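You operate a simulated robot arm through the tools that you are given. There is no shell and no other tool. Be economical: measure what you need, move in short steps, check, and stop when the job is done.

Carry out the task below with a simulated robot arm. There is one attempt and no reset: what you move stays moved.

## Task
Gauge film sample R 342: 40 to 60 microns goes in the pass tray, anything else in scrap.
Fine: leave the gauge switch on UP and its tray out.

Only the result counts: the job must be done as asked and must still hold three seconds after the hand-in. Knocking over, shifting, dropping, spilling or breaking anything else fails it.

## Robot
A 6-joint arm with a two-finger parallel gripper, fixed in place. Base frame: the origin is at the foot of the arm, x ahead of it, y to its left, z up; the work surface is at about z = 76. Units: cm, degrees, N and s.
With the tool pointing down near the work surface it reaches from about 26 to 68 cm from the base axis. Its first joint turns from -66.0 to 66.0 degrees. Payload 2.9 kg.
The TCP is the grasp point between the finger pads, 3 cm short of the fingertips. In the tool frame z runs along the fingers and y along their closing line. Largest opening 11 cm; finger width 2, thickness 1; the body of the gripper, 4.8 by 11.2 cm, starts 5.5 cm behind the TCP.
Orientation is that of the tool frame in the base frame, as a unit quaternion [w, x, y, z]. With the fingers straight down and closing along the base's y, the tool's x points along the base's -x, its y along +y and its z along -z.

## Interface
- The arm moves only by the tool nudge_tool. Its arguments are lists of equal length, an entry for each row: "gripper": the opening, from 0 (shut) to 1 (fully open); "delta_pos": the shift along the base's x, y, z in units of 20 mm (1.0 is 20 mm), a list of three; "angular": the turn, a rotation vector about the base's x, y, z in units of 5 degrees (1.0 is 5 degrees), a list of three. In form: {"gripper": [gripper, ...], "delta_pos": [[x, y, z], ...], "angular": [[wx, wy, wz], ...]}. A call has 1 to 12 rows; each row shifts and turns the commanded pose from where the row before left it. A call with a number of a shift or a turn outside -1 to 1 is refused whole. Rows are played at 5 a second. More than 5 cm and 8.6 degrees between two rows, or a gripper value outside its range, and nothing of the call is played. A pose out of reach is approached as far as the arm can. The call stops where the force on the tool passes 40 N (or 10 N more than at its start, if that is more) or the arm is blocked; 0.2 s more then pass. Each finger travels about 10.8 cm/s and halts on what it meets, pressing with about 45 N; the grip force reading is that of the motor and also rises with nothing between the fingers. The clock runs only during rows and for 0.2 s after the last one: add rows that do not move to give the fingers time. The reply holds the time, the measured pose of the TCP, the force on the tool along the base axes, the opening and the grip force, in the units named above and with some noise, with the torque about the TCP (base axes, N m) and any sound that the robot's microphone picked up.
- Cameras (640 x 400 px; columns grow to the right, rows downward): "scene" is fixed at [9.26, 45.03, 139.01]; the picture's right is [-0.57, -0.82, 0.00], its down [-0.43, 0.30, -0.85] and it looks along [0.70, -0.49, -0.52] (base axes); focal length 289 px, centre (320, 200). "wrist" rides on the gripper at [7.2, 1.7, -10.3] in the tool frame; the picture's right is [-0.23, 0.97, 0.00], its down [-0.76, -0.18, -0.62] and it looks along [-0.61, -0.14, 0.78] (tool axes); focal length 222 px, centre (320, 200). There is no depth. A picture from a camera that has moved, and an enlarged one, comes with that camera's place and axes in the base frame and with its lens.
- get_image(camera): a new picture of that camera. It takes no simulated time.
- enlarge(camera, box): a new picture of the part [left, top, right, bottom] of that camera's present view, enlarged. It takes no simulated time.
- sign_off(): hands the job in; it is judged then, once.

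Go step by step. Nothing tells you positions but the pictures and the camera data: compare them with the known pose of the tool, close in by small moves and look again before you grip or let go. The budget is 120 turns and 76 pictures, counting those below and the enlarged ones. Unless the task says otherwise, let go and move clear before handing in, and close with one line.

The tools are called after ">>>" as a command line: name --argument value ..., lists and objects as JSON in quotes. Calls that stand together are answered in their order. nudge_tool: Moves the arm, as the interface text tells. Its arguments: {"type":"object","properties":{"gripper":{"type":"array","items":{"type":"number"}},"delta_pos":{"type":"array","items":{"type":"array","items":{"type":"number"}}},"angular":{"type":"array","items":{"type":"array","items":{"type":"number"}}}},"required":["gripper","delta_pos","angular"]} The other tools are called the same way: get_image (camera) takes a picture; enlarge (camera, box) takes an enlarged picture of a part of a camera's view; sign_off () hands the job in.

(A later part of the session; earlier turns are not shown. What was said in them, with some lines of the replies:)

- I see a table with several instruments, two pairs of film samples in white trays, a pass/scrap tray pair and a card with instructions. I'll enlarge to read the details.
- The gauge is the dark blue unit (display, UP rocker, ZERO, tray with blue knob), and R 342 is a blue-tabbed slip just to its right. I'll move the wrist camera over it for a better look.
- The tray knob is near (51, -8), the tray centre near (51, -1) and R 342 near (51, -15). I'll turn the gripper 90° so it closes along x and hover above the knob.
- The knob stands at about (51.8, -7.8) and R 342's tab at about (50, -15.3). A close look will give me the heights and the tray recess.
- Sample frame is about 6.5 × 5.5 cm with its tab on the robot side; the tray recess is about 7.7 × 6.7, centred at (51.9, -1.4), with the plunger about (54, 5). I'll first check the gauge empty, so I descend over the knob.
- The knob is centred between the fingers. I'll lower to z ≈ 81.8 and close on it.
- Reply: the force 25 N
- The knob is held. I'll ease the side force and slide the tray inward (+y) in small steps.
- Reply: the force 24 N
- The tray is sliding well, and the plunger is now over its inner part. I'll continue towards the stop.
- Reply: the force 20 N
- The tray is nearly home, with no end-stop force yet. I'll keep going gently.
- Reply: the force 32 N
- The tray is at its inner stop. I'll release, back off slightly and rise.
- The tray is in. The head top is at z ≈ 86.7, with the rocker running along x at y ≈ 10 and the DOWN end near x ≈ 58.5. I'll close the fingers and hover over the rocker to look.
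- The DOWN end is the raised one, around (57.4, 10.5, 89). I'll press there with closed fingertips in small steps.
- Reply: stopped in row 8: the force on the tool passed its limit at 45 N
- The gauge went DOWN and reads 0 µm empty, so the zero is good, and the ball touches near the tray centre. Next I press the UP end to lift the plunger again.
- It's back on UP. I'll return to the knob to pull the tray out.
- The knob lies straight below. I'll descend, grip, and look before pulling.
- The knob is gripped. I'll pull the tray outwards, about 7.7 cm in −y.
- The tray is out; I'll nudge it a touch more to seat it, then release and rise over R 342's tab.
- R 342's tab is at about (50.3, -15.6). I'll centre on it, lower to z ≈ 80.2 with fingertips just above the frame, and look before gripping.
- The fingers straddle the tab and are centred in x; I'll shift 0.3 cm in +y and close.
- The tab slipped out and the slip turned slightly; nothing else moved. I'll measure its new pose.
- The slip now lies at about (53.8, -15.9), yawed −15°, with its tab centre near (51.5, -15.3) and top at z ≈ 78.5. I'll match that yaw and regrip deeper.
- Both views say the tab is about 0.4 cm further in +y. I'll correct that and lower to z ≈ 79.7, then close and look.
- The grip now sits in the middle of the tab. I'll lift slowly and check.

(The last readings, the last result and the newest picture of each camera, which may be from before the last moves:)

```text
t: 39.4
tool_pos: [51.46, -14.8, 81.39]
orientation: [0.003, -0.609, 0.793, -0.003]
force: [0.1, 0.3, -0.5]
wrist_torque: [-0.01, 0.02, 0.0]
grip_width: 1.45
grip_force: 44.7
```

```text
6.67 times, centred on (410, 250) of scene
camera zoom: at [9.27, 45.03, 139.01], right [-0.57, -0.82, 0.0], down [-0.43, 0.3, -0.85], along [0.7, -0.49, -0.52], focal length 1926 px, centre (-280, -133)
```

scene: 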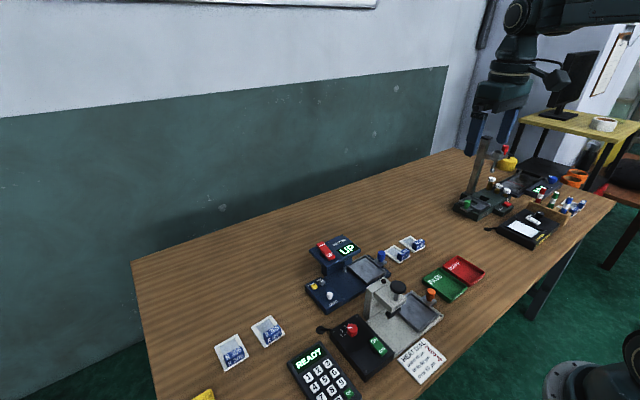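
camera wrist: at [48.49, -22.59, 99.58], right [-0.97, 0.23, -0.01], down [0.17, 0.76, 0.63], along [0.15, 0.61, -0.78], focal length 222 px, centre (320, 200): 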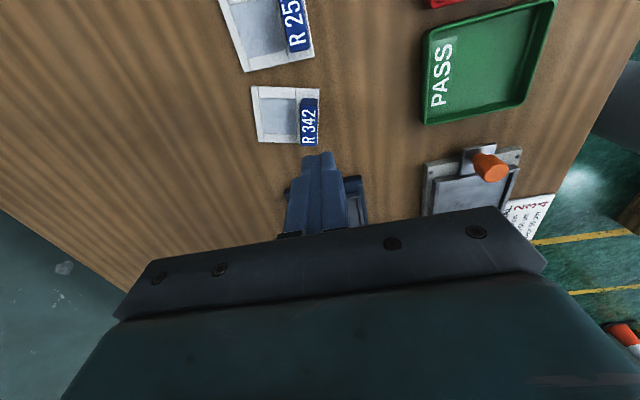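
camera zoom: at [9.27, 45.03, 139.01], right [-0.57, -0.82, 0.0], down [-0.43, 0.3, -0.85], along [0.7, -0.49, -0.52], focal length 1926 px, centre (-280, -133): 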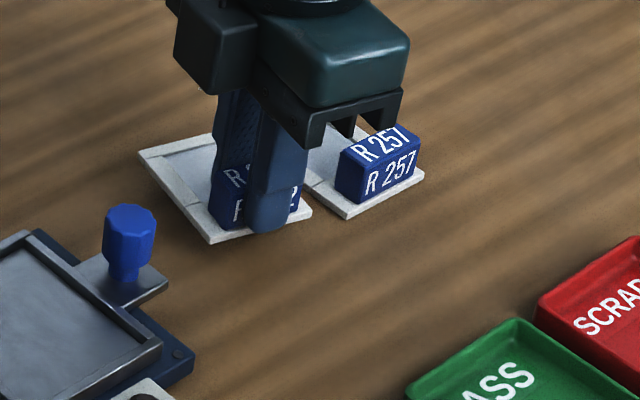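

It is held and lifting cleanly. I'll raise it above the knob, square it up (+15°) and carry it over the tray.

>>> nudge_tool --gripper '[0, 0, 0, 0, 0, 0]' --delta_pos '[[0, 0, 0.4], [0, 0, 0.5], [0, 0, 0.5], [0, 0, 0.5], [0, 0, 0.5], [0, 0, 0.5]]' --angular '[[0, 0, 0], [0, 0, 0], [0, 0, 0], [0, 0, 0.0], [0, 0, 0.0], [0, 0, 0]]'

>>> nudge_tool --gripper '[0, 0, 0, 0, 0, 0, 0, 0, 0, 0, 0, 0]' --delta_pos '[[-0.06, 0.2, 0], [-0.06, 0.4, 0], [-0.06, 0.6, 0], [-0.06, 0.7, 0], [-0.06, 0.7, 0], [-0.06, 0.7, 0], [-0.06, 0.7, 0], [-0.06, 0.7, 0], [-0.06, 0.7, 0], [-0.06, 0.6, 0], [-0.06, 0.4, 0], [-0.06, 0.3, 0]]' --angular '[[0, 0, 0.25], [0, 0, 0.25], [0, 0, 0.25], [0, 0, 0.25], [0, 0, 0.25], [0, 0, 0.25], [0, 0, 0.25], [0, 0, 0.25], [0, 0, 0.25], [0, 0, 0.25], [0, 0, 0.25], [0, 0, 0.25]]'

>>> get_image --camera "wrist"

>>> enlarge --camera "scene" --box '[320, 200, 420, 280]'

```text
t: 40.8
tool_pos: [51.44, -14.91, 87.12]
orientation: [0.002, -0.609, 0.793, -0.002]
force: [-0.2, -0.6, -0.3]
wrist_torque: [-0.02, -0.02, 0.0]
grip_width: 1.45
grip_force: 45.0
```

```text
t: 43.4
tool_pos: [49.94, -1.6, 87.16]
orientation: [-0.003, 0.707, -0.707, 0.002]
force: [0.3, -0.6, -1.3]
wrist_torque: [-0.01, -0.01, 0.01]
grip_width: 1.44
grip_force: 45.3
```

```text
36 pictures are left
camera wrist: at [48.23, -8.84, 97.39], right [-0.97, 0.23, -0.01], down [0.17, 0.76, 0.63], along [0.15, 0.61, -0.78], focal length 222 px, centre (320, 200)
```

wrist: 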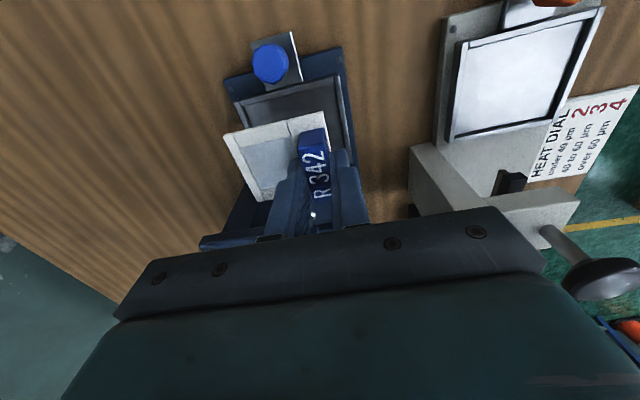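

```text
5.00 times, centred on (370, 240) of scene
camera zoom: at [9.27, 45.03, 139.01], right [-0.57, -0.82, 0.0], down [-0.43, 0.3, -0.85], along [0.7, -0.49, -0.52], focal length 1445 px, centre (70, 0)
```

zoom: 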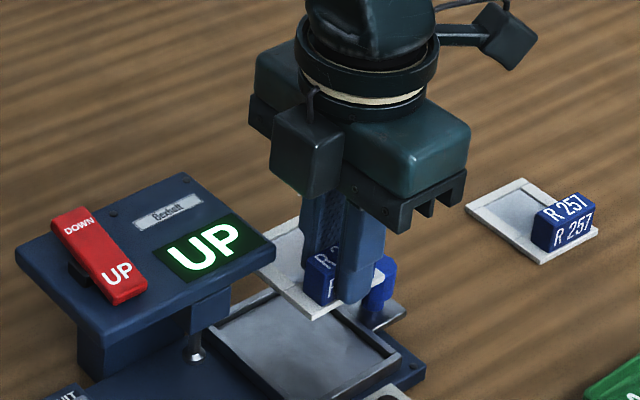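

The slip is over the tray, about 0.5 cm too far in −y. I'll lower it part-way, correct, and look again.

>>> nudge_tool --gripper '[0, 0, 0, 0, 0, 0]' --delta_pos '[[-0.05, 0, -0.4], [0, 0, -0.5], [0, 0, -0.5], [0, 0, -0.5], [0, 0.12, -0.1], [0, 0.12, 0]]' --angular '[[0, 0, 0], [0, 0, 0], [0, 0, 0], [0, 0, 0], [0, 0, 0], [0, 0, 0]]'

>>> enlarge --camera "wrist" --box '[200, 30, 400, 210]'

>>> enlarge --camera "scene" --box '[330, 220, 410, 300]'

```text
t: 44.8
tool_pos: [49.84, -0.98, 82.99]
orientation: [-0.004, 0.707, -0.707, 0.002]
force: [0.6, 0.9, -0.6]
wrist_torque: [-0.03, -0.03, -0.01]
grip_width: 1.45
grip_force: 44.7
```

```text
2.22 times, centred on (300, 120) of wrist
camera zoom: at [48.17, -8.33, 93.37], right [-0.97, 0.23, -0.01], down [0.17, 0.76, 0.63], along [0.15, 0.61, -0.78], focal length 494 px, centre (364, 378)
```

zoom: 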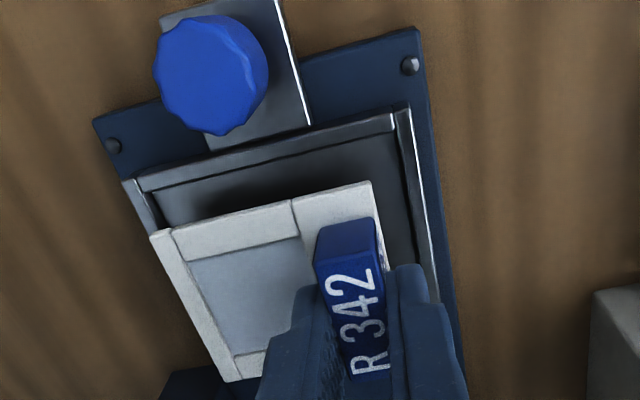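

```text
5.00 times, centred on (370, 260) of scene
camera zoom: at [9.27, 45.03, 139.01], right [-0.57, -0.82, 0.0], down [-0.43, 0.3, -0.85], along [0.7, -0.49, -0.52], focal length 1445 px, centre (70, -100)
```

zoom: 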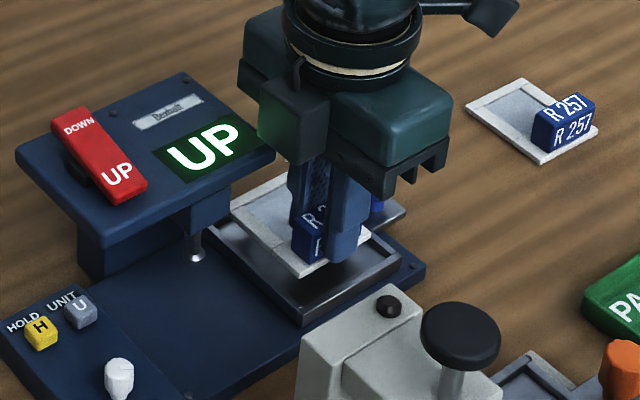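

The slip is aligned with the recess with margins all round. I'll lower it onto the tray floor in small steps.

>>> nudge_tool --gripper '[0, 0, 0, 0, 0, 0]' --delta_pos '[[0, 0, -0.3], [0, 0, -0.3], [0, 0, -0.2], [0, 0, -0.1], [0, 0, -0.08], [0, 0, 0]]' --angular '[[0, 0, 0], [0, 0, 0], [0, 0, 0], [0, 0, 0], [0, 0, 0], [0, 0, 0]]'

>>> enlarge --camera "wrist" --box '[200, 30, 400, 210]'

>>> enlarge --camera "scene" --box '[330, 220, 410, 300]'

```text
t: 45.9
tool_pos: [50.08, -0.96, 81.76]
orientation: [0.004, -0.707, 0.707, -0.004]
force: [0.0, -0.3, 3.9]
wrist_torque: [0.0, -0.09, 0.0]
grip_width: 1.45
grip_force: 44.4
stopped in row 5: the force on the tool passed its limit at 45 N (the readings are from after the stop); the commanded pose is now the measured one
```

```text
2.22 times, centred on (300, 120) of wrist
camera zoom: at [48.27, -8.32, 91.95], right [-0.97, 0.23, -0.01], down [0.17, 0.76, 0.63], along [0.15, 0.61, -0.78], focal length 494 px, centre (364, 378)
```

zoom: 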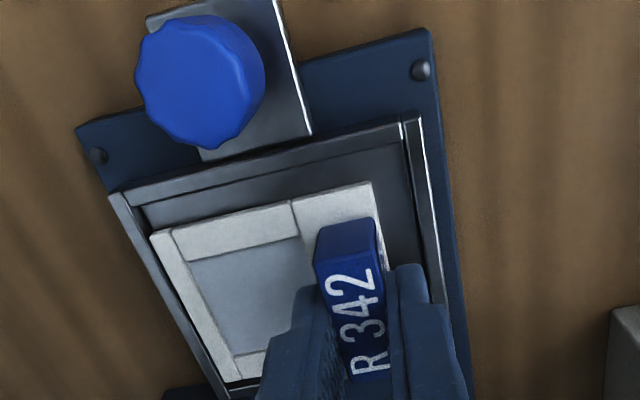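

```text
5.00 times, centred on (370, 260) of scene
camera zoom: at [9.26, 45.03, 139.01], right [-0.57, -0.82, 0.0], down [-0.43, 0.3, -0.85], along [0.7, -0.49, -0.52], focal length 1445 px, centre (70, -100)
```

zoom: 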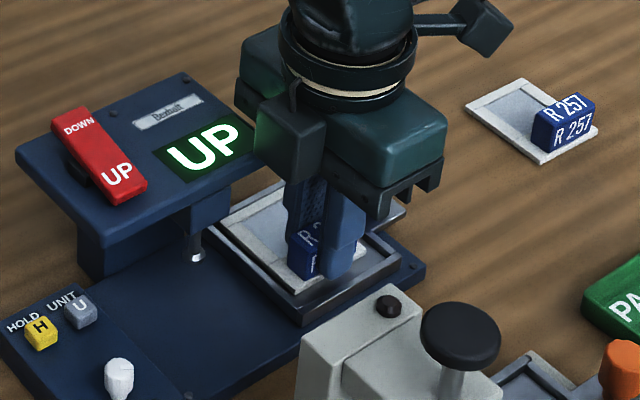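

It has touched down inside the tray. I'll open just slightly to keep off the rim, then rise.

>>> nudge_tool --gripper '[0.15, 0.2, 0.2, 0.2, 0.2, 0.2, 0.2, 0.2]' --delta_pos '[[0, 0, 0], [0, 0, 0], [0, 0, 0], [0, 0, 0.3], [0, 0, 0.5], [0, 0, 0.8], [0, 0, 0.9], [0, 0, 0.9]]' --angular '[[0, 0, 0], [0, 0, 0], [0, 0, 0], [0, 0, 0], [0, 0, 0], [0, 0, 0], [0, 0, 0], [0, 0, 0]]'

>>> enlarge --camera "wrist" --box '[200, 30, 400, 210]'

>>> enlarge --camera "scene" --box '[330, 220, 410, 300]'

```text
t: 47.6
tool_pos: [49.97, -0.96, 88.53]
orientation: [0.004, -0.707, 0.707, -0.003]
force: [0.0, 0.0, -0.3]
wrist_torque: [0.02, 0.01, 0.0]
grip_width: 2.21
grip_force: 0.0
```

```text
2.22 times, centred on (300, 120) of wrist
camera zoom: at [48.22, -8.29, 98.8], right [-0.97, 0.23, -0.01], down [0.17, 0.76, 0.63], along [0.15, 0.61, -0.78], focal length 494 px, centre (364, 378)
```

zoom: 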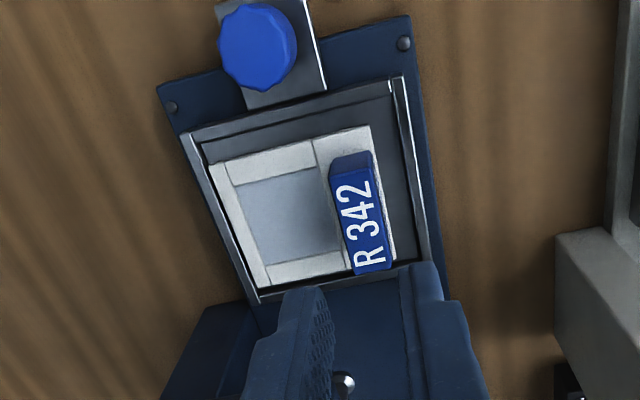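

```text
5.00 times, centred on (370, 260) of scene
camera zoom: at [9.26, 45.03, 139.01], right [-0.57, -0.82, 0.0], down [-0.43, 0.3, -0.85], along [0.7, -0.49, -0.52], focal length 1445 px, centre (70, -100)
```

zoom: 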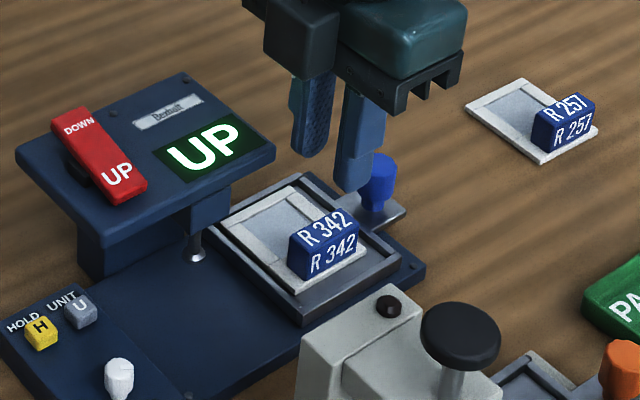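

R 342 lies flat in the tray. Now back to the knob to push the tray in.

>>> nudge_tool --gripper '[0.3, 0.4, 0.4, 0.4, 0.4, 0.4, 0.4, 0.4, 0.0, 0, 0, 0]' --delta_pos '[[0.25, -0.85, 0], [0.25, -0.85, 0], [0.25, -0.85, 0], [0.25, -0.8, 0], [0, 0, -0.9], [0, 0, -0.9], [0, 0, -0.9], [0, 0, -0.6], [0, 0, 0], [0, 0, 0], [0, 0, 0], [0, 0, 0]]' --angular '[[0, 0, 0], [0, 0, 0], [0, 0, 0], [0, 0, 0], [0, 0, 0], [0, 0, 0], [0, 0, 0], [0, 0, 0], [0, 0, 0], [0, 0, 0], [0, 0, 0], [0, 0, 0]]'

>>> nudge_tool --gripper '[0, 0, 0, 0, 0, 0, 0, 0, 0, 0, 0]' --delta_pos '[[0, 0.15, 0], [0, 0.3, 0], [0, 0.4, 0], [0, 0.45, 0], [0, 0.45, 0], [0, 0.45, 0], [0, 0.45, 0], [0, 0.4, 0], [0, 0.3, 0], [0, 0.2, 0], [0, 0.1, 0]]' --angular '[[0, 0, 0], [0, 0, 0], [0, 0, 0], [0, 0, 0], [0, 0, 0], [0, 0, 0], [0, 0, 0], [0, 0, 0], [0, 0, 0], [0, 0, 0], [0, 0, 0]]'

>>> enlarge --camera "scene" --box '[320, 220, 410, 300]'

```text
t: 50.2
tool_pos: [52.02, -7.65, 81.76]
orientation: [-0.003, 0.707, -0.707, 0.002]
force: [-2.2, 0.6, -3.8]
wrist_torque: [-0.03, 0.28, 0.02]
grip_width: 2.07
grip_force: 44.8
```

```text
t: 52.6
tool_pos: [52.01, -0.31, 81.85]
orientation: [-0.004, 0.708, -0.706, 0.003]
force: [-3.3, 1.1, -14.8]
wrist_torque: [-0.13, 0.33, 0.01]
grip_width: 2.11
grip_force: 44.2
```

```text
5.00 times, centred on (365, 260) of scene
camera zoom: at [9.28, 45.03, 139.01], right [-0.57, -0.82, 0.0], down [-0.43, 0.3, -0.85], along [0.7, -0.49, -0.52], focal length 1445 px, centre (95, -100)
```

zoom: 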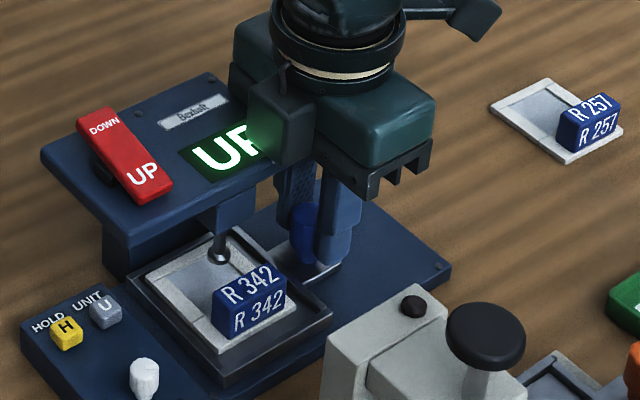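

The tray is nearly home. I'll push gently to the stop, then release and rise.

>>> nudge_tool --gripper '[0, 0, 0, 0]' --delta_pos '[[0, 0.1, 0], [0, 0.1, 0], [0, 0.1, 0], [0, 0.05, 0]]' --angular '[[0, 0, 0], [0, 0, 0], [0, 0, 0], [0, 0, 0]]'

>>> nudge_tool --gripper '[0.0, 0.4, 0.4, 0.4, 0.4, 0.4, 0.4, 0.4, 0.4]' --delta_pos '[[0, -0.2, 0], [0, 0, 0], [0, 0, 0], [0, 0, 0.8], [0, 0, 0.9], [0, -0.3, 0.9], [0, 0, 1], [0, 0, 1], [0, 0, 1]]' --angular '[[0, 0, 0], [0, 0, 0], [0, 0, 0], [0, 0, 0], [0, 0, 0], [0, 0, 0], [0, 0, 0], [0, 0, 0], [0, 0, 0]]'

>>> enlarge --camera "scene" --box '[320, 220, 410, 300]'

```text
t: 53.6
tool_pos: [51.99, -0.1, 81.88]
orientation: [0.002, -0.704, 0.71, -0.005]
force: [-4.2, -28.6, -13.7]
wrist_torque: [-0.58, 0.35, -0.01]
grip_width: 2.11
grip_force: 45.3
```

```text
t: 55.6
tool_pos: [52.12, -0.58, 93.12]
orientation: [0.004, -0.707, 0.707, -0.003]
force: [-0.6, 0.0, 0.8]
wrist_torque: [0.02, 0.02, -0.03]
grip_width: 4.39
grip_force: 0.1
```

```text
5.00 times, centred on (365, 260) of scene
camera zoom: at [9.26, 45.03, 139.01], right [-0.57, -0.82, 0.0], down [-0.43, 0.3, -0.85], along [0.7, -0.49, -0.52], focal length 1445 px, centre (95, -100)
```

zoom: 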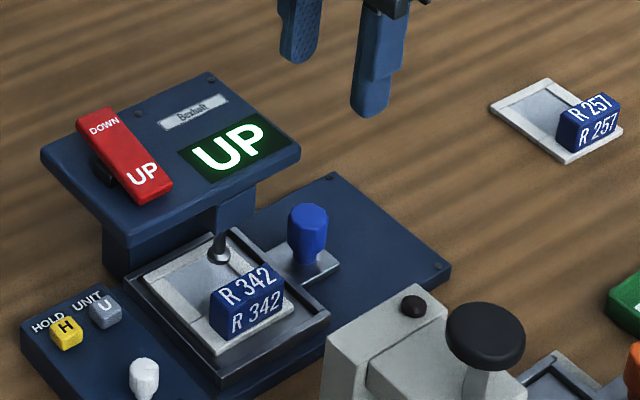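

The tray and sample are under the plunger. I'll press DOWN again.

>>> nudge_tool --gripper '[0.4, 0.2, 0, 0, 0, 0, 0, 0, 0, 0, 0]' --delta_pos '[[0, 0, 1], [0, 0, 1], [0.45, 0.92, 0], [0.45, 0.92, 0], [0.45, 0.92, 0], [0.45, 0.92, 0], [0.45, 0.92, 0], [0.45, 0.92, 0], [0, 0, -0.8], [0, 0, -0.8], [0, 0, -0.6]]' --angular '[[0, 0, 0], [0, 0, 0], [0, 0, 0], [0, 0, 0], [0, 0, 0], [0, 0, 0], [0, 0, 0], [0, 0, 0], [0, 0, 0], [0, 0, 0], [0, 0, 0]]'

>>> nudge_tool --gripper '[0, 0, 0, 0, 0, 0, 0]' --delta_pos '[[0, 0, -0.2], [0, 0, -0.15], [0, 0, -0.15], [0, 0, -0.12], [0, 0, -0.1], [0, 0, 0], [0, 0, 0]]' --angular '[[0, 0, 0], [0, 0, 0], [0, 0, 0], [0, 0, 0], [0, 0, 0], [0, 0, 0], [0, 0, 0]]'

>>> enlarge --camera "scene" --box '[320, 220, 410, 300]'

```text
t: 58.0
tool_pos: [57.4, 10.47, 92.55]
orientation: [0.004, -0.707, 0.707, -0.003]
force: [-0.4, -1.0, 0.4]
wrist_torque: [0.0, 0.0, 0.01]
grip_width: 0.0
grip_force: 37.9
```

```text
t: 59.6
tool_pos: [57.45, 10.35, 91.6]
orientation: [-0.007, 0.707, -0.707, 0.005]
force: [-5.9, -1.9, 36.8]
wrist_torque: [-0.11, 0.49, 0.01]
grip_width: 0.0
grip_force: 37.3
```

```text
5.00 times, centred on (365, 260) of scene
camera zoom: at [9.19, 45.01, 139.02], right [-0.57, -0.82, 0.0], down [-0.43, 0.3, -0.85], along [0.7, -0.49, -0.52], focal length 1445 px, centre (95, -100)
```

zoom: 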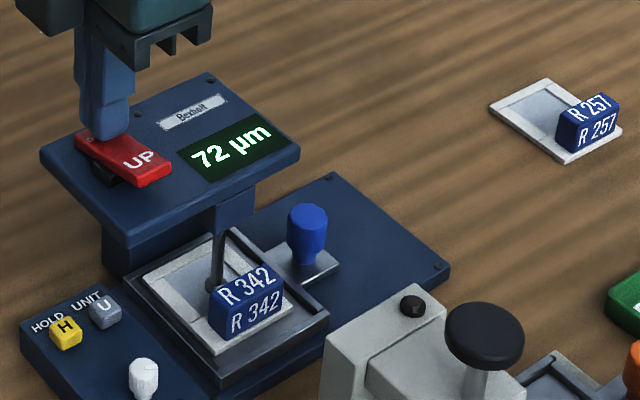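

It reads 72 µm with the ball on the film. I'll back off and confirm that the reading is steady.

>>> nudge_tool --gripper '[0, 0, 0, 0, 0]' --delta_pos '[[0, 0, 1], [0, 0, 0.5], [-0.7, 0, 0], [-0.7, 0, 0], [-0.7, 0, 0.4]]' --angular '[[0, 0, 0], [0, 0, 0], [0, 0, 0], [0, 0, 0], [0, 0, 0]]'

>>> enlarge --camera "scene" --box '[320, 220, 410, 300]'

```text
t: 60.9
tool_pos: [53.04, 10.36, 95.0]
orientation: [-0.004, 0.707, -0.707, 0.003]
force: [0.2, -0.3, -0.5]
wrist_torque: [-0.05, -0.01, -0.01]
grip_width: 0.0
grip_force: 37.9
```

```text
5.00 times, centred on (365, 260) of scene
camera zoom: at [9.27, 45.03, 139.01], right [-0.57, -0.82, 0.0], down [-0.43, 0.3, -0.85], along [0.7, -0.49, -0.52], focal length 1445 px, centre (95, -100)
```

zoom: 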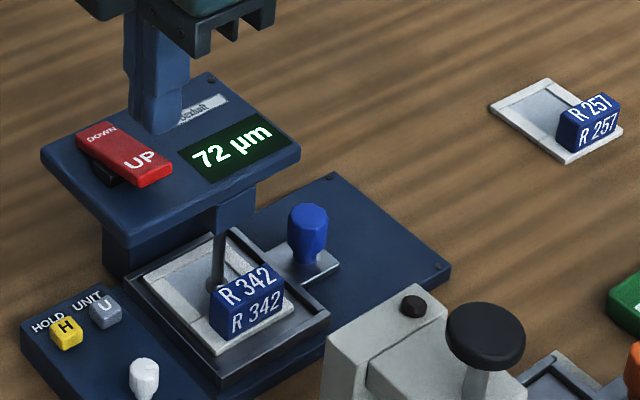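

The reading holds at 72 µm, so R 342 goes to scrap. I press the UP end.

>>> nudge_tool --gripper '[0, 0, 0, 0, 0, 0, 0, 0]' --delta_pos '[[0.15, 0.05, -0.5], [0, 0, -0.7], [0, 0, -0.2], [0, 0, -0.15], [0, 0, -0.12], [0, 0, -0.1], [0, 0, 0], [0, 0, 0]]' --angular '[[0, 0, 0], [0, 0, 0], [0, 0, 0], [0, 0, 0], [0, 0, 0], [0, 0, 0], [0, 0, 0], [0, 0, 0]]'

>>> enlarge --camera "scene" --box '[320, 220, 410, 300]'

```text
t: 62.6
tool_pos: [53.61, 10.49, 91.51]
orientation: [-0.005, 0.707, -0.707, 0.003]
force: [-3.4, -1.2, 12.1]
wrist_torque: [-0.01, -0.01, 0.0]
grip_width: 0.0
grip_force: 37.7
```

```text
5.00 times, centred on (365, 260) of scene
camera zoom: at [9.24, 45.02, 139.01], right [-0.57, -0.82, 0.0], down [-0.43, 0.3, -0.85], along [0.7, -0.49, -0.52], focal length 1445 px, centre (95, -100)
```

zoom: 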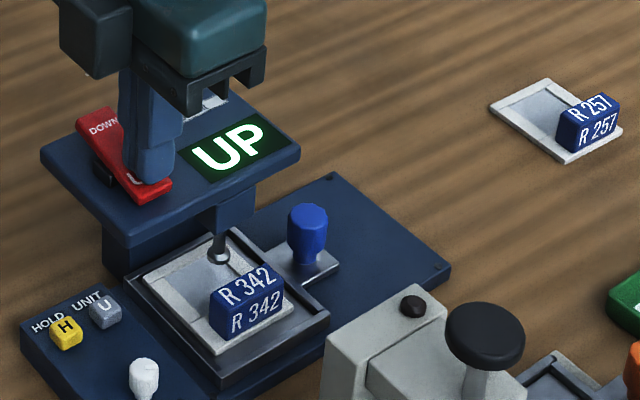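

UP is shown and the plunger is lifted. I'll return to the knob and pull the tray out.

>>> nudge_tool --gripper '[0, 0, 0, 0.2, 0.4, 0.4, 0.4, 0.4, 0.4]' --delta_pos '[[0, 0, 0.9], [0, 0, 0.9], [-0.1, -0.9, 0.4], [-0.1, -0.9, 0], [-0.1, -0.9, 0], [-0.1, -0.9, 0], [-0.1, -0.9, 0], [-0.1, -0.85, 0], [-0.07, 0, -0.9]]' --angular '[[0, 0, 0], [0, 0, 0], [0, 0, 0], [0, 0, 0], [0, 0, 0], [0, 0, 0], [0, 0, 0], [0, 0, 0], [0, 0, 0]]'

```text
t: 64.7
tool_pos: [52.11, -0.29, 94.05]
orientation: [-0.005, 0.708, -0.706, 0.004]
force: [-0.6, 0.5, -0.3]
wrist_torque: [0.0, 0.02, 0.0]
grip_width: 4.39
grip_force: 0.2
```

The tool is above the knob again; I'll descend and grip as before.

>>> nudge_tool --gripper '[0.4, 0.4, 0.4, 0.4, 0.4, 0.4, 0.4, 0, 0, 0, 0]' --delta_pos '[[-0.04, 0, -0.9], [0, 0, -0.9], [0, 0, -0.9], [0, 0, -0.9], [0, 0, -0.9], [0, 0, -0.9], [0, 0, -0.65], [0, 0, 0], [0, 0, 0], [0, 0, 0], [0, 0, 0]]' --angular '[[0, 0, 0], [0, 0, 0], [0, 0, 0], [0, 0, 0], [0, 0, 0], [0, 0, 0], [0, 0, 0], [0, 0, 0], [0, 0, 0], [0, 0, 0], [0, 0, 0]]'

>>> nudge_tool --gripper '[0, 0, 0, 0, 0, 0, 0, 0, 0, 0, 0, 0]' --delta_pos '[[0, -0.2, 0], [0, -0.35, 0], [0, -0.45, 0], [0, -0.45, 0], [0, -0.45, 0], [0, -0.45, 0], [0, -0.45, 0], [0, -0.35, 0], [0, -0.3, 0], [0, -0.2, 0], [0, -0.1, 0], [0, -0.05, 0]]' --angular '[[0, 0, 0], [0, 0, 0], [0, 0, 0], [0, 0, 0], [0, 0, 0], [0, 0, 0], [0, 0, 0], [0, 0, 0], [0, 0, 0], [0, 0, 0], [0, 0, 0], [0, 0, 0]]'

>>> nudge_tool --gripper '[0.4, 0.4, 0.4, 0.4, 0.4]' --delta_pos '[[0, 0, 0], [0, 0, 0], [0, 0, 0.8], [0, 0, 0.9], [0, 0, 0.9]]' --angular '[[0, 0, 0], [0, 0, 0], [0, 0, 0], [0, 0, 0], [0, 0, 0]]'

>>> enlarge --camera "scene" --box '[320, 210, 420, 300]'

```text
t: 67.0
tool_pos: [51.98, -0.17, 81.89]
orientation: [0.004, -0.706, 0.708, -0.003]
force: [-9.9, -0.5, 3.7]
wrist_torque: [0.05, 0.48, 0.04]
grip_width: 2.1
grip_force: 45.2
```

```text
t: 69.7
tool_pos: [52.05, -7.86, 81.97]
orientation: [-0.003, 0.708, -0.707, 0.002]
force: [-16.8, 3.4, 7.3]
wrist_torque: [-0.59, 0.64, -0.03]
grip_width: 2.11
grip_force: 44.6
```

```text
t: 70.8
tool_pos: [52.07, -7.93, 87.19]
orientation: [0.004, -0.707, 0.707, -0.003]
force: [0.0, 0.6, -0.8]
wrist_torque: [-0.03, -0.01, 0.01]
grip_width: 4.4
grip_force: 0.0
```

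```text
4.44 times, centred on (370, 255) of scene
camera zoom: at [9.26, 45.03, 139.01], right [-0.57, -0.82, 0.0], down [-0.43, 0.3, -0.85], along [0.7, -0.49, -0.52], focal length 1284 px, centre (98, -44)
```

zoom: 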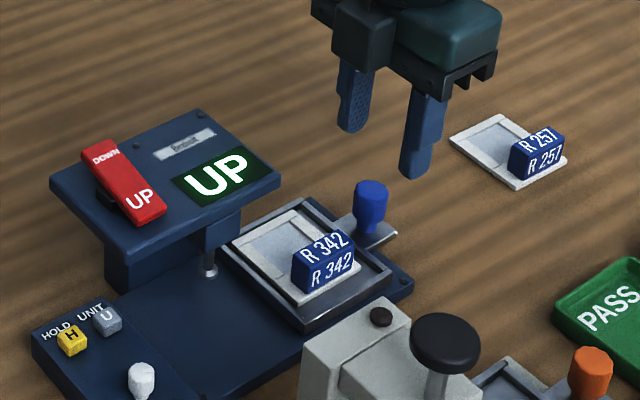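

The tray is out with R 342 on it. I'll hover above the tab with a narrow opening and check alignment.

>>> nudge_tool --gripper '[0.3, 0.24, 0.24, 0.24, 0.24, 0.24]' --delta_pos '[[-0.25, 0.85, 0.3], [-0.25, 0.85, 0], [-0.25, 0.85, 0], [-0.25, 0.85, 0], [0, 0, -0.8], [0, 0, -0.8]]' --angular '[[0, 0, 0], [0, 0, 0], [0, 0, 0], [0, 0, 0], [0, 0, 0], [0, 0, 0]]'

>>> enlarge --camera "wrist" --box '[200, 50, 440, 210]'

>>> enlarge --camera "scene" --box '[340, 220, 420, 290]'

```text
t: 72.2
tool_pos: [50.1, -0.98, 84.47]
orientation: [0.004, -0.706, 0.708, -0.003]
force: [-0.2, -0.9, -1.2]
wrist_torque: [0.03, 0.02, -0.02]
grip_width: 2.65
grip_force: 0.1
```

```text
2.50 times, centred on (320, 130) of wrist
camera zoom: at [48.3, -8.41, 94.78], right [-0.97, 0.23, -0.01], down [0.17, 0.76, 0.63], along [0.15, 0.61, -0.78], focal length 555 px, centre (320, 375)
```

zoom: 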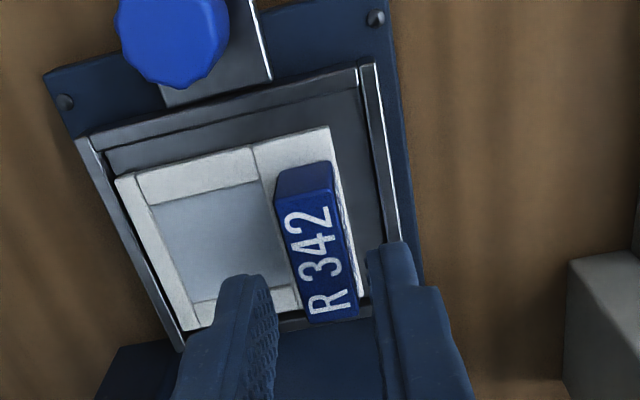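

```text
5.71 times, centred on (380, 255) of scene
camera zoom: at [9.26, 45.03, 139.01], right [-0.57, -0.82, 0.0], down [-0.43, 0.3, -0.85], along [0.7, -0.49, -0.52], focal length 1651 px, centre (-23, -114)
```

zoom: 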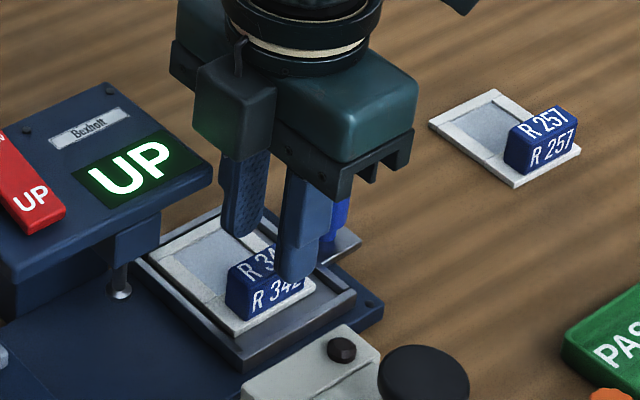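

It is aligned as it was at release. I'll lower, close, and lift slightly.

>>> nudge_tool --gripper '[0.24, 0.24, 0.24, 0.24, 0.0, 0, 0, 0, 0]' --delta_pos '[[0, 0, -0.4], [0, 0, -0.4], [0, 0, -0.3], [0, 0, -0.23], [0, 0, 0], [0, 0, 0], [0, 0, 0], [0, 0, 0], [0, 0, 0]]' --angular '[[0, 0, 0], [0, 0, 0], [0, 0, 0], [0, 0, 0], [0, 0, 0], [0, 0, 0], [0, 0, 0], [0, 0, 0], [0, 0, 0]]'

>>> nudge_tool --gripper '[0, 0, 0, 0, 0]' --delta_pos '[[0, 0, 0.1], [0, 0, 0.1], [0, 0, 0.15], [0, 0, 0.2], [0, 0, 0.2]]' --angular '[[0, 0, 0], [0, 0, 0], [0, 0, 0], [0, 0, 0], [0, 0, 0]]'

>>> enlarge --camera "scene" --box '[340, 220, 500, 320]'

```text
t: 74.2
tool_pos: [50.19, -0.93, 81.95]
orientation: [-0.004, 0.707, -0.707, 0.003]
force: [0.7, 0.0, 3.8]
wrist_torque: [0.0, 0.01, 0.0]
grip_width: 1.45
grip_force: 45.0
```

```text
t: 75.5
tool_pos: [50.14, -0.9, 83.51]
orientation: [-0.005, 0.707, -0.707, 0.004]
force: [0.6, -0.6, 0.0]
wrist_torque: [0.02, -0.02, 0.01]
grip_width: 1.44
grip_force: 45.4
```

```text
4.00 times, centred on (420, 270) of scene
camera zoom: at [9.27, 45.03, 139.01], right [-0.57, -0.82, 0.0], down [-0.43, 0.3, -0.85], along [0.7, -0.49, -0.52], focal length 1156 px, centre (-80, -80)
```

zoom: 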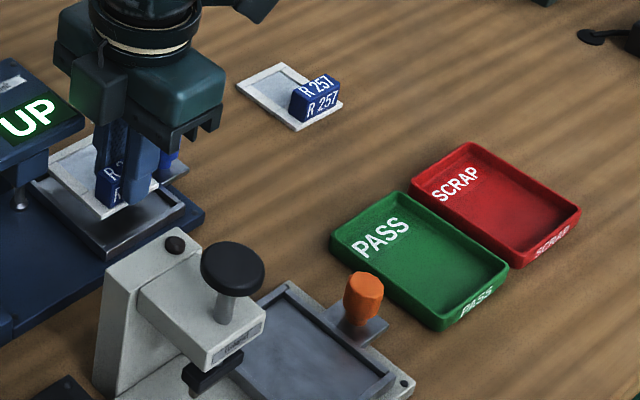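

R 342 is held. The scrap tray's centre is about (35.7, -24.4), so the tab target is (33.6, -24.4). I'll lift, move clear in −y, then go diagonally across.

>>> nudge_tool --gripper '[0, 0, 0, 0, 0, 0, 0, 0, 0, 0, 0, 0]' --delta_pos '[[0, 0, 0.4], [0, 0, 0.6], [0, 0, 0.7], [0, 0, 0.7], [0, 0, 0.7], [0, -0.4, 0.3], [0, -0.8, 0], [0, -0.9, 0], [0, -0.9, 0], [0, -0.9, 0], [0, -0.9, 0], [0, -0.7, 0]]' --angular '[[0, 0, 0], [0, 0, 0], [0, 0, 0], [0, 0, 0], [0, 0, 0], [0, 0, 0], [0, 0, 0], [0, 0, 0], [0, 0, 0], [0, 0, 0], [0, 0, 0], [0, 0, 0]]'

>>> nudge_tool --gripper '[0, 0, 0, 0, 0, 0, 0, 0, 0, 0, 0, 0]' --delta_pos '[[-0.4, -0.3, 0], [-0.7, -0.53, 0], [-0.75, -0.57, 0], [-0.75, -0.57, 0], [-0.75, -0.57, 0], [-0.75, -0.57, 0], [-0.75, -0.57, 0], [-0.75, -0.57, 0], [-0.75, -0.57, 0], [-0.75, -0.57, 0], [-0.7, -0.53, 0], [-0.4, -0.3, 0]]' --angular '[[0, 0, 0], [0, 0, 0], [0, 0, 0], [0, 0, 0], [0, 0, 0], [0, 0, 0], [0, 0, 0], [0, 0, 0], [0, 0, 0], [0, 0, 0], [0, 0, 0], [0, 0, 0]]'

>>> get_image --camera "wrist"

>>> get_image --camera "scene"

```text
t: 78.0
tool_pos: [50.21, -12.08, 90.31]
orientation: [-0.005, 0.708, -0.706, 0.003]
force: [0.1, -0.7, -1.0]
wrist_torque: [0.02, -0.02, -0.04]
grip_width: 1.45
grip_force: 45.0
```

```text
t: 80.7
tool_pos: [33.73, -24.48, 90.17]
orientation: [-0.004, 0.707, -0.707, 0.003]
force: [-0.9, -0.1, 0.4]
wrist_torque: [0.03, 0.0, 0.01]
grip_width: 1.45
grip_force: 45.2
```

```text
19 pictures are left
camera wrist: at [31.9, -31.87, 100.4], right [-0.97, 0.23, -0.01], down [0.17, 0.76, 0.63], along [0.15, 0.61, -0.78], focal length 222 px, centre (320, 200)
```

wrist: 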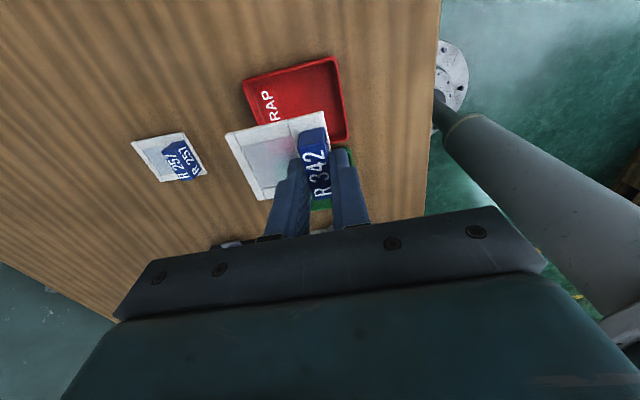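

```text
18 pictures are left
```

scene: 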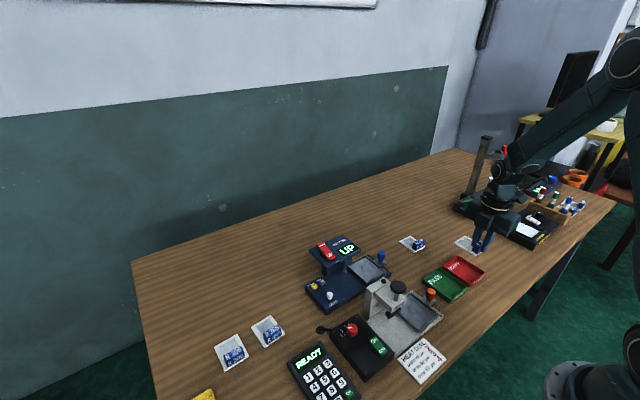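

The wrist view refines the scrap tray centre to about (35.8, -25.3). I'll shift slightly, lower part-way and check.

>>> nudge_tool --gripper '[0, 0, 0, 0, 0, 0]' --delta_pos '[[-0.1, -0.2, -0.3], [0, 0, -0.6], [0, 0, -0.7], [0, 0, -0.7], [0, 0, -0.6], [0, 0, -0.4]]' --angular '[[0, 0, 0], [0, 0, 0], [0, 0, 0], [0, 0, 0], [0, 0, 0], [0, 0, 0]]'

>>> enlarge --camera "wrist" --box '[200, 30, 440, 210]'

>>> enlarge --camera "scene" --box '[415, 215, 515, 315]'

```text
t: 82.0
tool_pos: [33.48, -24.78, 83.58]
orientation: [0.004, -0.707, 0.707, -0.002]
force: [-0.3, -0.1, 0.0]
wrist_torque: [-0.03, 0.01, -0.02]
grip_width: 1.47
grip_force: 45.0
```

```text
2.22 times, centred on (320, 120) of wrist
camera zoom: at [31.71, -32.22, 93.85], right [-0.97, 0.23, -0.01], down [0.17, 0.76, 0.63], along [0.15, 0.61, -0.78], focal length 494 px, centre (320, 378)
```

zoom: 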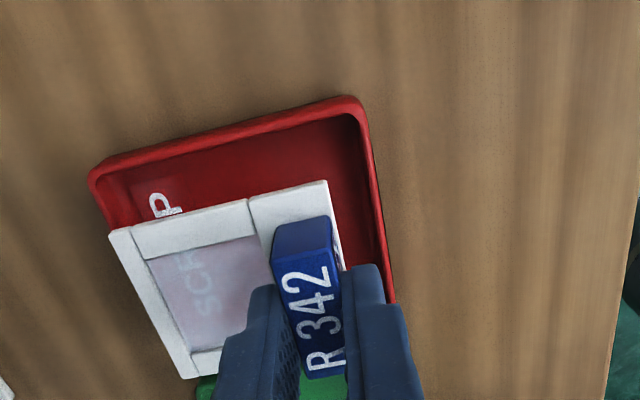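

```text
4.00 times, centred on (465, 265) of scene
camera zoom: at [9.27, 45.03, 139.01], right [-0.57, -0.82, 0.0], down [-0.43, 0.3, -0.85], along [0.7, -0.49, -0.52], focal length 1156 px, centre (-260, -60)
```

zoom: 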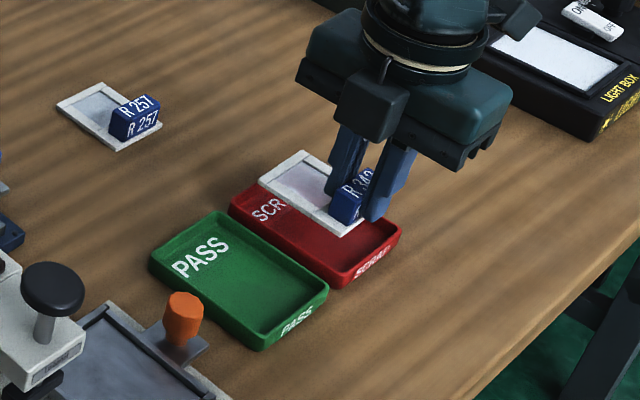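

The slip sits inside the tray outline. I'll shift 0.25 cm in +x for finger clearance at the rim and lower gently.

>>> nudge_tool --gripper '[0, 0, 0, 0, 0, 0]' --delta_pos '[[0.12, -0.07, 0], [0, 0, -0.5], [0, 0, -0.5], [0, 0, -0.3], [0, 0, -0.15], [0, 0, 0]]' --angular '[[0, 0, 0], [0, 0, 0], [0, 0, 0], [0, 0, 0], [0, 0, 0], [0, 0, 0]]'

>>> enlarge --camera "wrist" --box '[200, 30, 440, 210]'

>>> enlarge --camera "scene" --box '[430, 225, 510, 295]'

```text
t: 83.5
tool_pos: [33.73, -24.96, 80.65]
orientation: [-0.005, 0.707, -0.707, 0.002]
force: [-0.7, -0.4, 0.1]
wrist_torque: [0.04, -0.03, -0.01]
grip_width: 1.44
grip_force: 45.2
```

```text
2.22 times, centred on (320, 120) of wrist
camera zoom: at [31.96, -32.35, 90.93], right [-0.97, 0.23, -0.01], down [0.17, 0.76, 0.63], along [0.15, 0.61, -0.78], focal length 494 px, centre (320, 378)
```

zoom: 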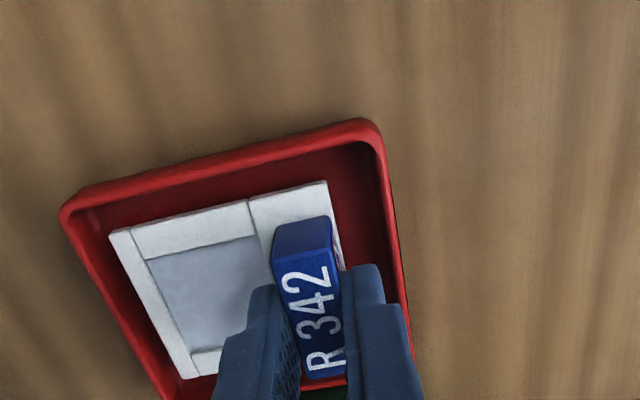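

```text
5.71 times, centred on (470, 260) of scene
camera zoom: at [9.27, 45.03, 139.01], right [-0.57, -0.82, 0.0], down [-0.43, 0.3, -0.85], along [0.7, -0.49, -0.52], focal length 1651 px, centre (-537, -143)
```

zoom: 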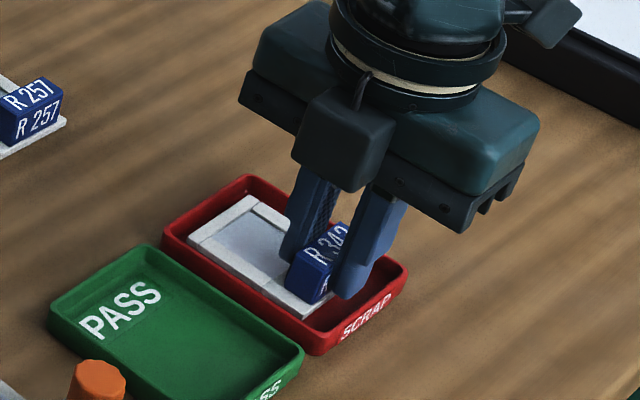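

It's inside the tray walls, a bit near the PASS side. I'll shift 0.3 cm in −y and lower to contact.

>>> nudge_tool --gripper '[0, 0, 0, 0, 0, 0]' --delta_pos '[[0, -0.15, 0], [0, 0, -0.08], [0, 0, -0.08], [0, 0, -0.06], [0, 0, -0.05], [0, 0, 0]]' --angular '[[0, 0, 0], [0, 0, 0], [0, 0, 0], [0, 0, 0], [0, 0, 0], [0, 0, 0]]'

```text
t: 84.8
tool_pos: [33.86, -25.24, 80.34]
orientation: [-0.005, 0.708, -0.707, 0.005]
force: [-4.7, 3.3, 36.2]
wrist_torque: [0.11, 0.12, 0.03]
grip_width: 1.48
grip_force: 44.8
```

Contact is made. I'll relieve the pressure, open slightly and rise.

>>> nudge_tool --gripper '[0, 0.18, 0.2, 0.2, 0.2, 0.2, 0.2, 0.2, 0.2]' --delta_pos '[[0, 0, 0.1], [0, 0, 0], [0, 0, 0], [0, 0, 0], [0, 0, 0.3], [0, 0, 0.5], [0, 0, 0.8], [0, 0, 0.9], [0, 0, 0.9]]' --angular '[[0, 0, 0], [0, 0, 0], [0, 0, 0], [0, 0, 0], [0, 0, 0], [0, 0, 0], [0, 0, 0], [0, 0, 0], [0, 0, 0]]'

>>> enlarge --camera "wrist" --box '[200, 0, 440, 200]'

>>> enlarge --camera "scene" --box '[300, 200, 500, 320]'

```text
t: 86.8
tool_pos: [33.65, -25.3, 87.07]
orientation: [0.004, -0.707, 0.707, -0.003]
force: [0.8, -0.7, -0.6]
wrist_torque: [0.0, -0.01, -0.01]
grip_width: 2.17
grip_force: 0.1
```

```text
2.00 times, centred on (320, 100) of wrist
camera zoom: at [31.97, -32.62, 97.39], right [-0.97, 0.23, -0.01], down [0.17, 0.76, 0.63], along [0.15, 0.61, -0.78], focal length 444 px, centre (320, 400)
```

zoom: 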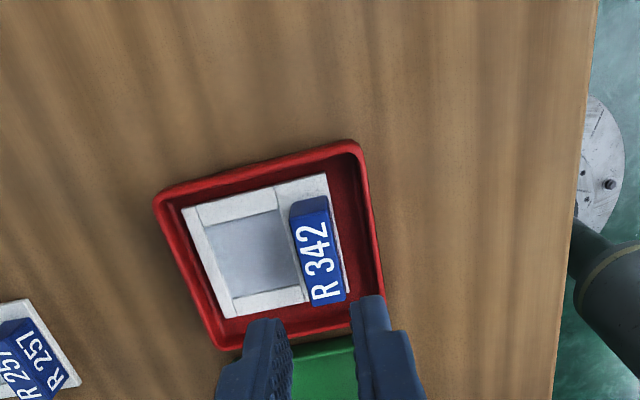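

```text
3.20 times, centred on (400, 260) of scene
camera zoom: at [9.26, 45.03, 139.01], right [-0.57, -0.82, 0.0], down [-0.43, 0.3, -0.85], along [0.7, -0.49, -0.52], focal length 925 px, centre (64, 8)
```

zoom: 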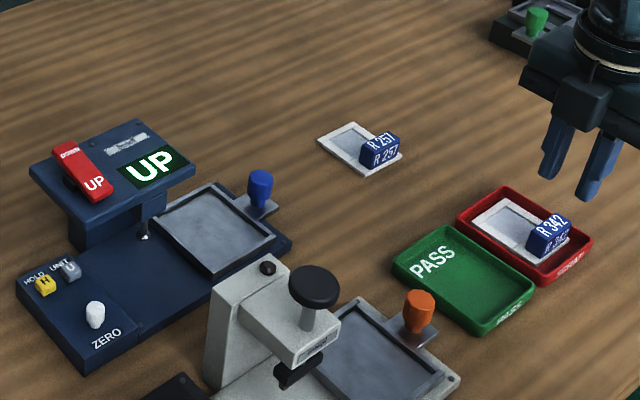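

R 342 lies flat inside the scrap tray, the gauge shows UP and its tray is out. I'll rise clear before handing in.

>>> nudge_tool --gripper '[0.2, 0.2, 0.2, 0.2, 0.2]' --delta_pos '[[0, 0, 0.9], [0, 0, 0.9], [0, 0, 0.9], [0, 0, 0.9], [0, 0, 0.5]]' --angular '[[0, 0, 0], [0, 0, 0], [0, 0, 0], [0, 0, 0], [0, 0, 0]]'

>>> sign_off

```text
t: 88.0
tool_pos: [33.71, -25.23, 95.28]
orientation: [-0.004, 0.707, -0.707, 0.003]
force: [-0.1, -0.1, -0.4]
wrist_torque: [0.0, 0.0, -0.01]
grip_width: 2.21
grip_force: 0.0
```

```text
The job is handed in.
```

R 342 gauged 72 µm (the gauge read 0 µm empty), so it is in the scrap tray, with the gauge switch on UP and its tray out; the slip came out of the gripper once on the first pick-up and turned slightly on the table, but I saw no damage and nothing else moved.
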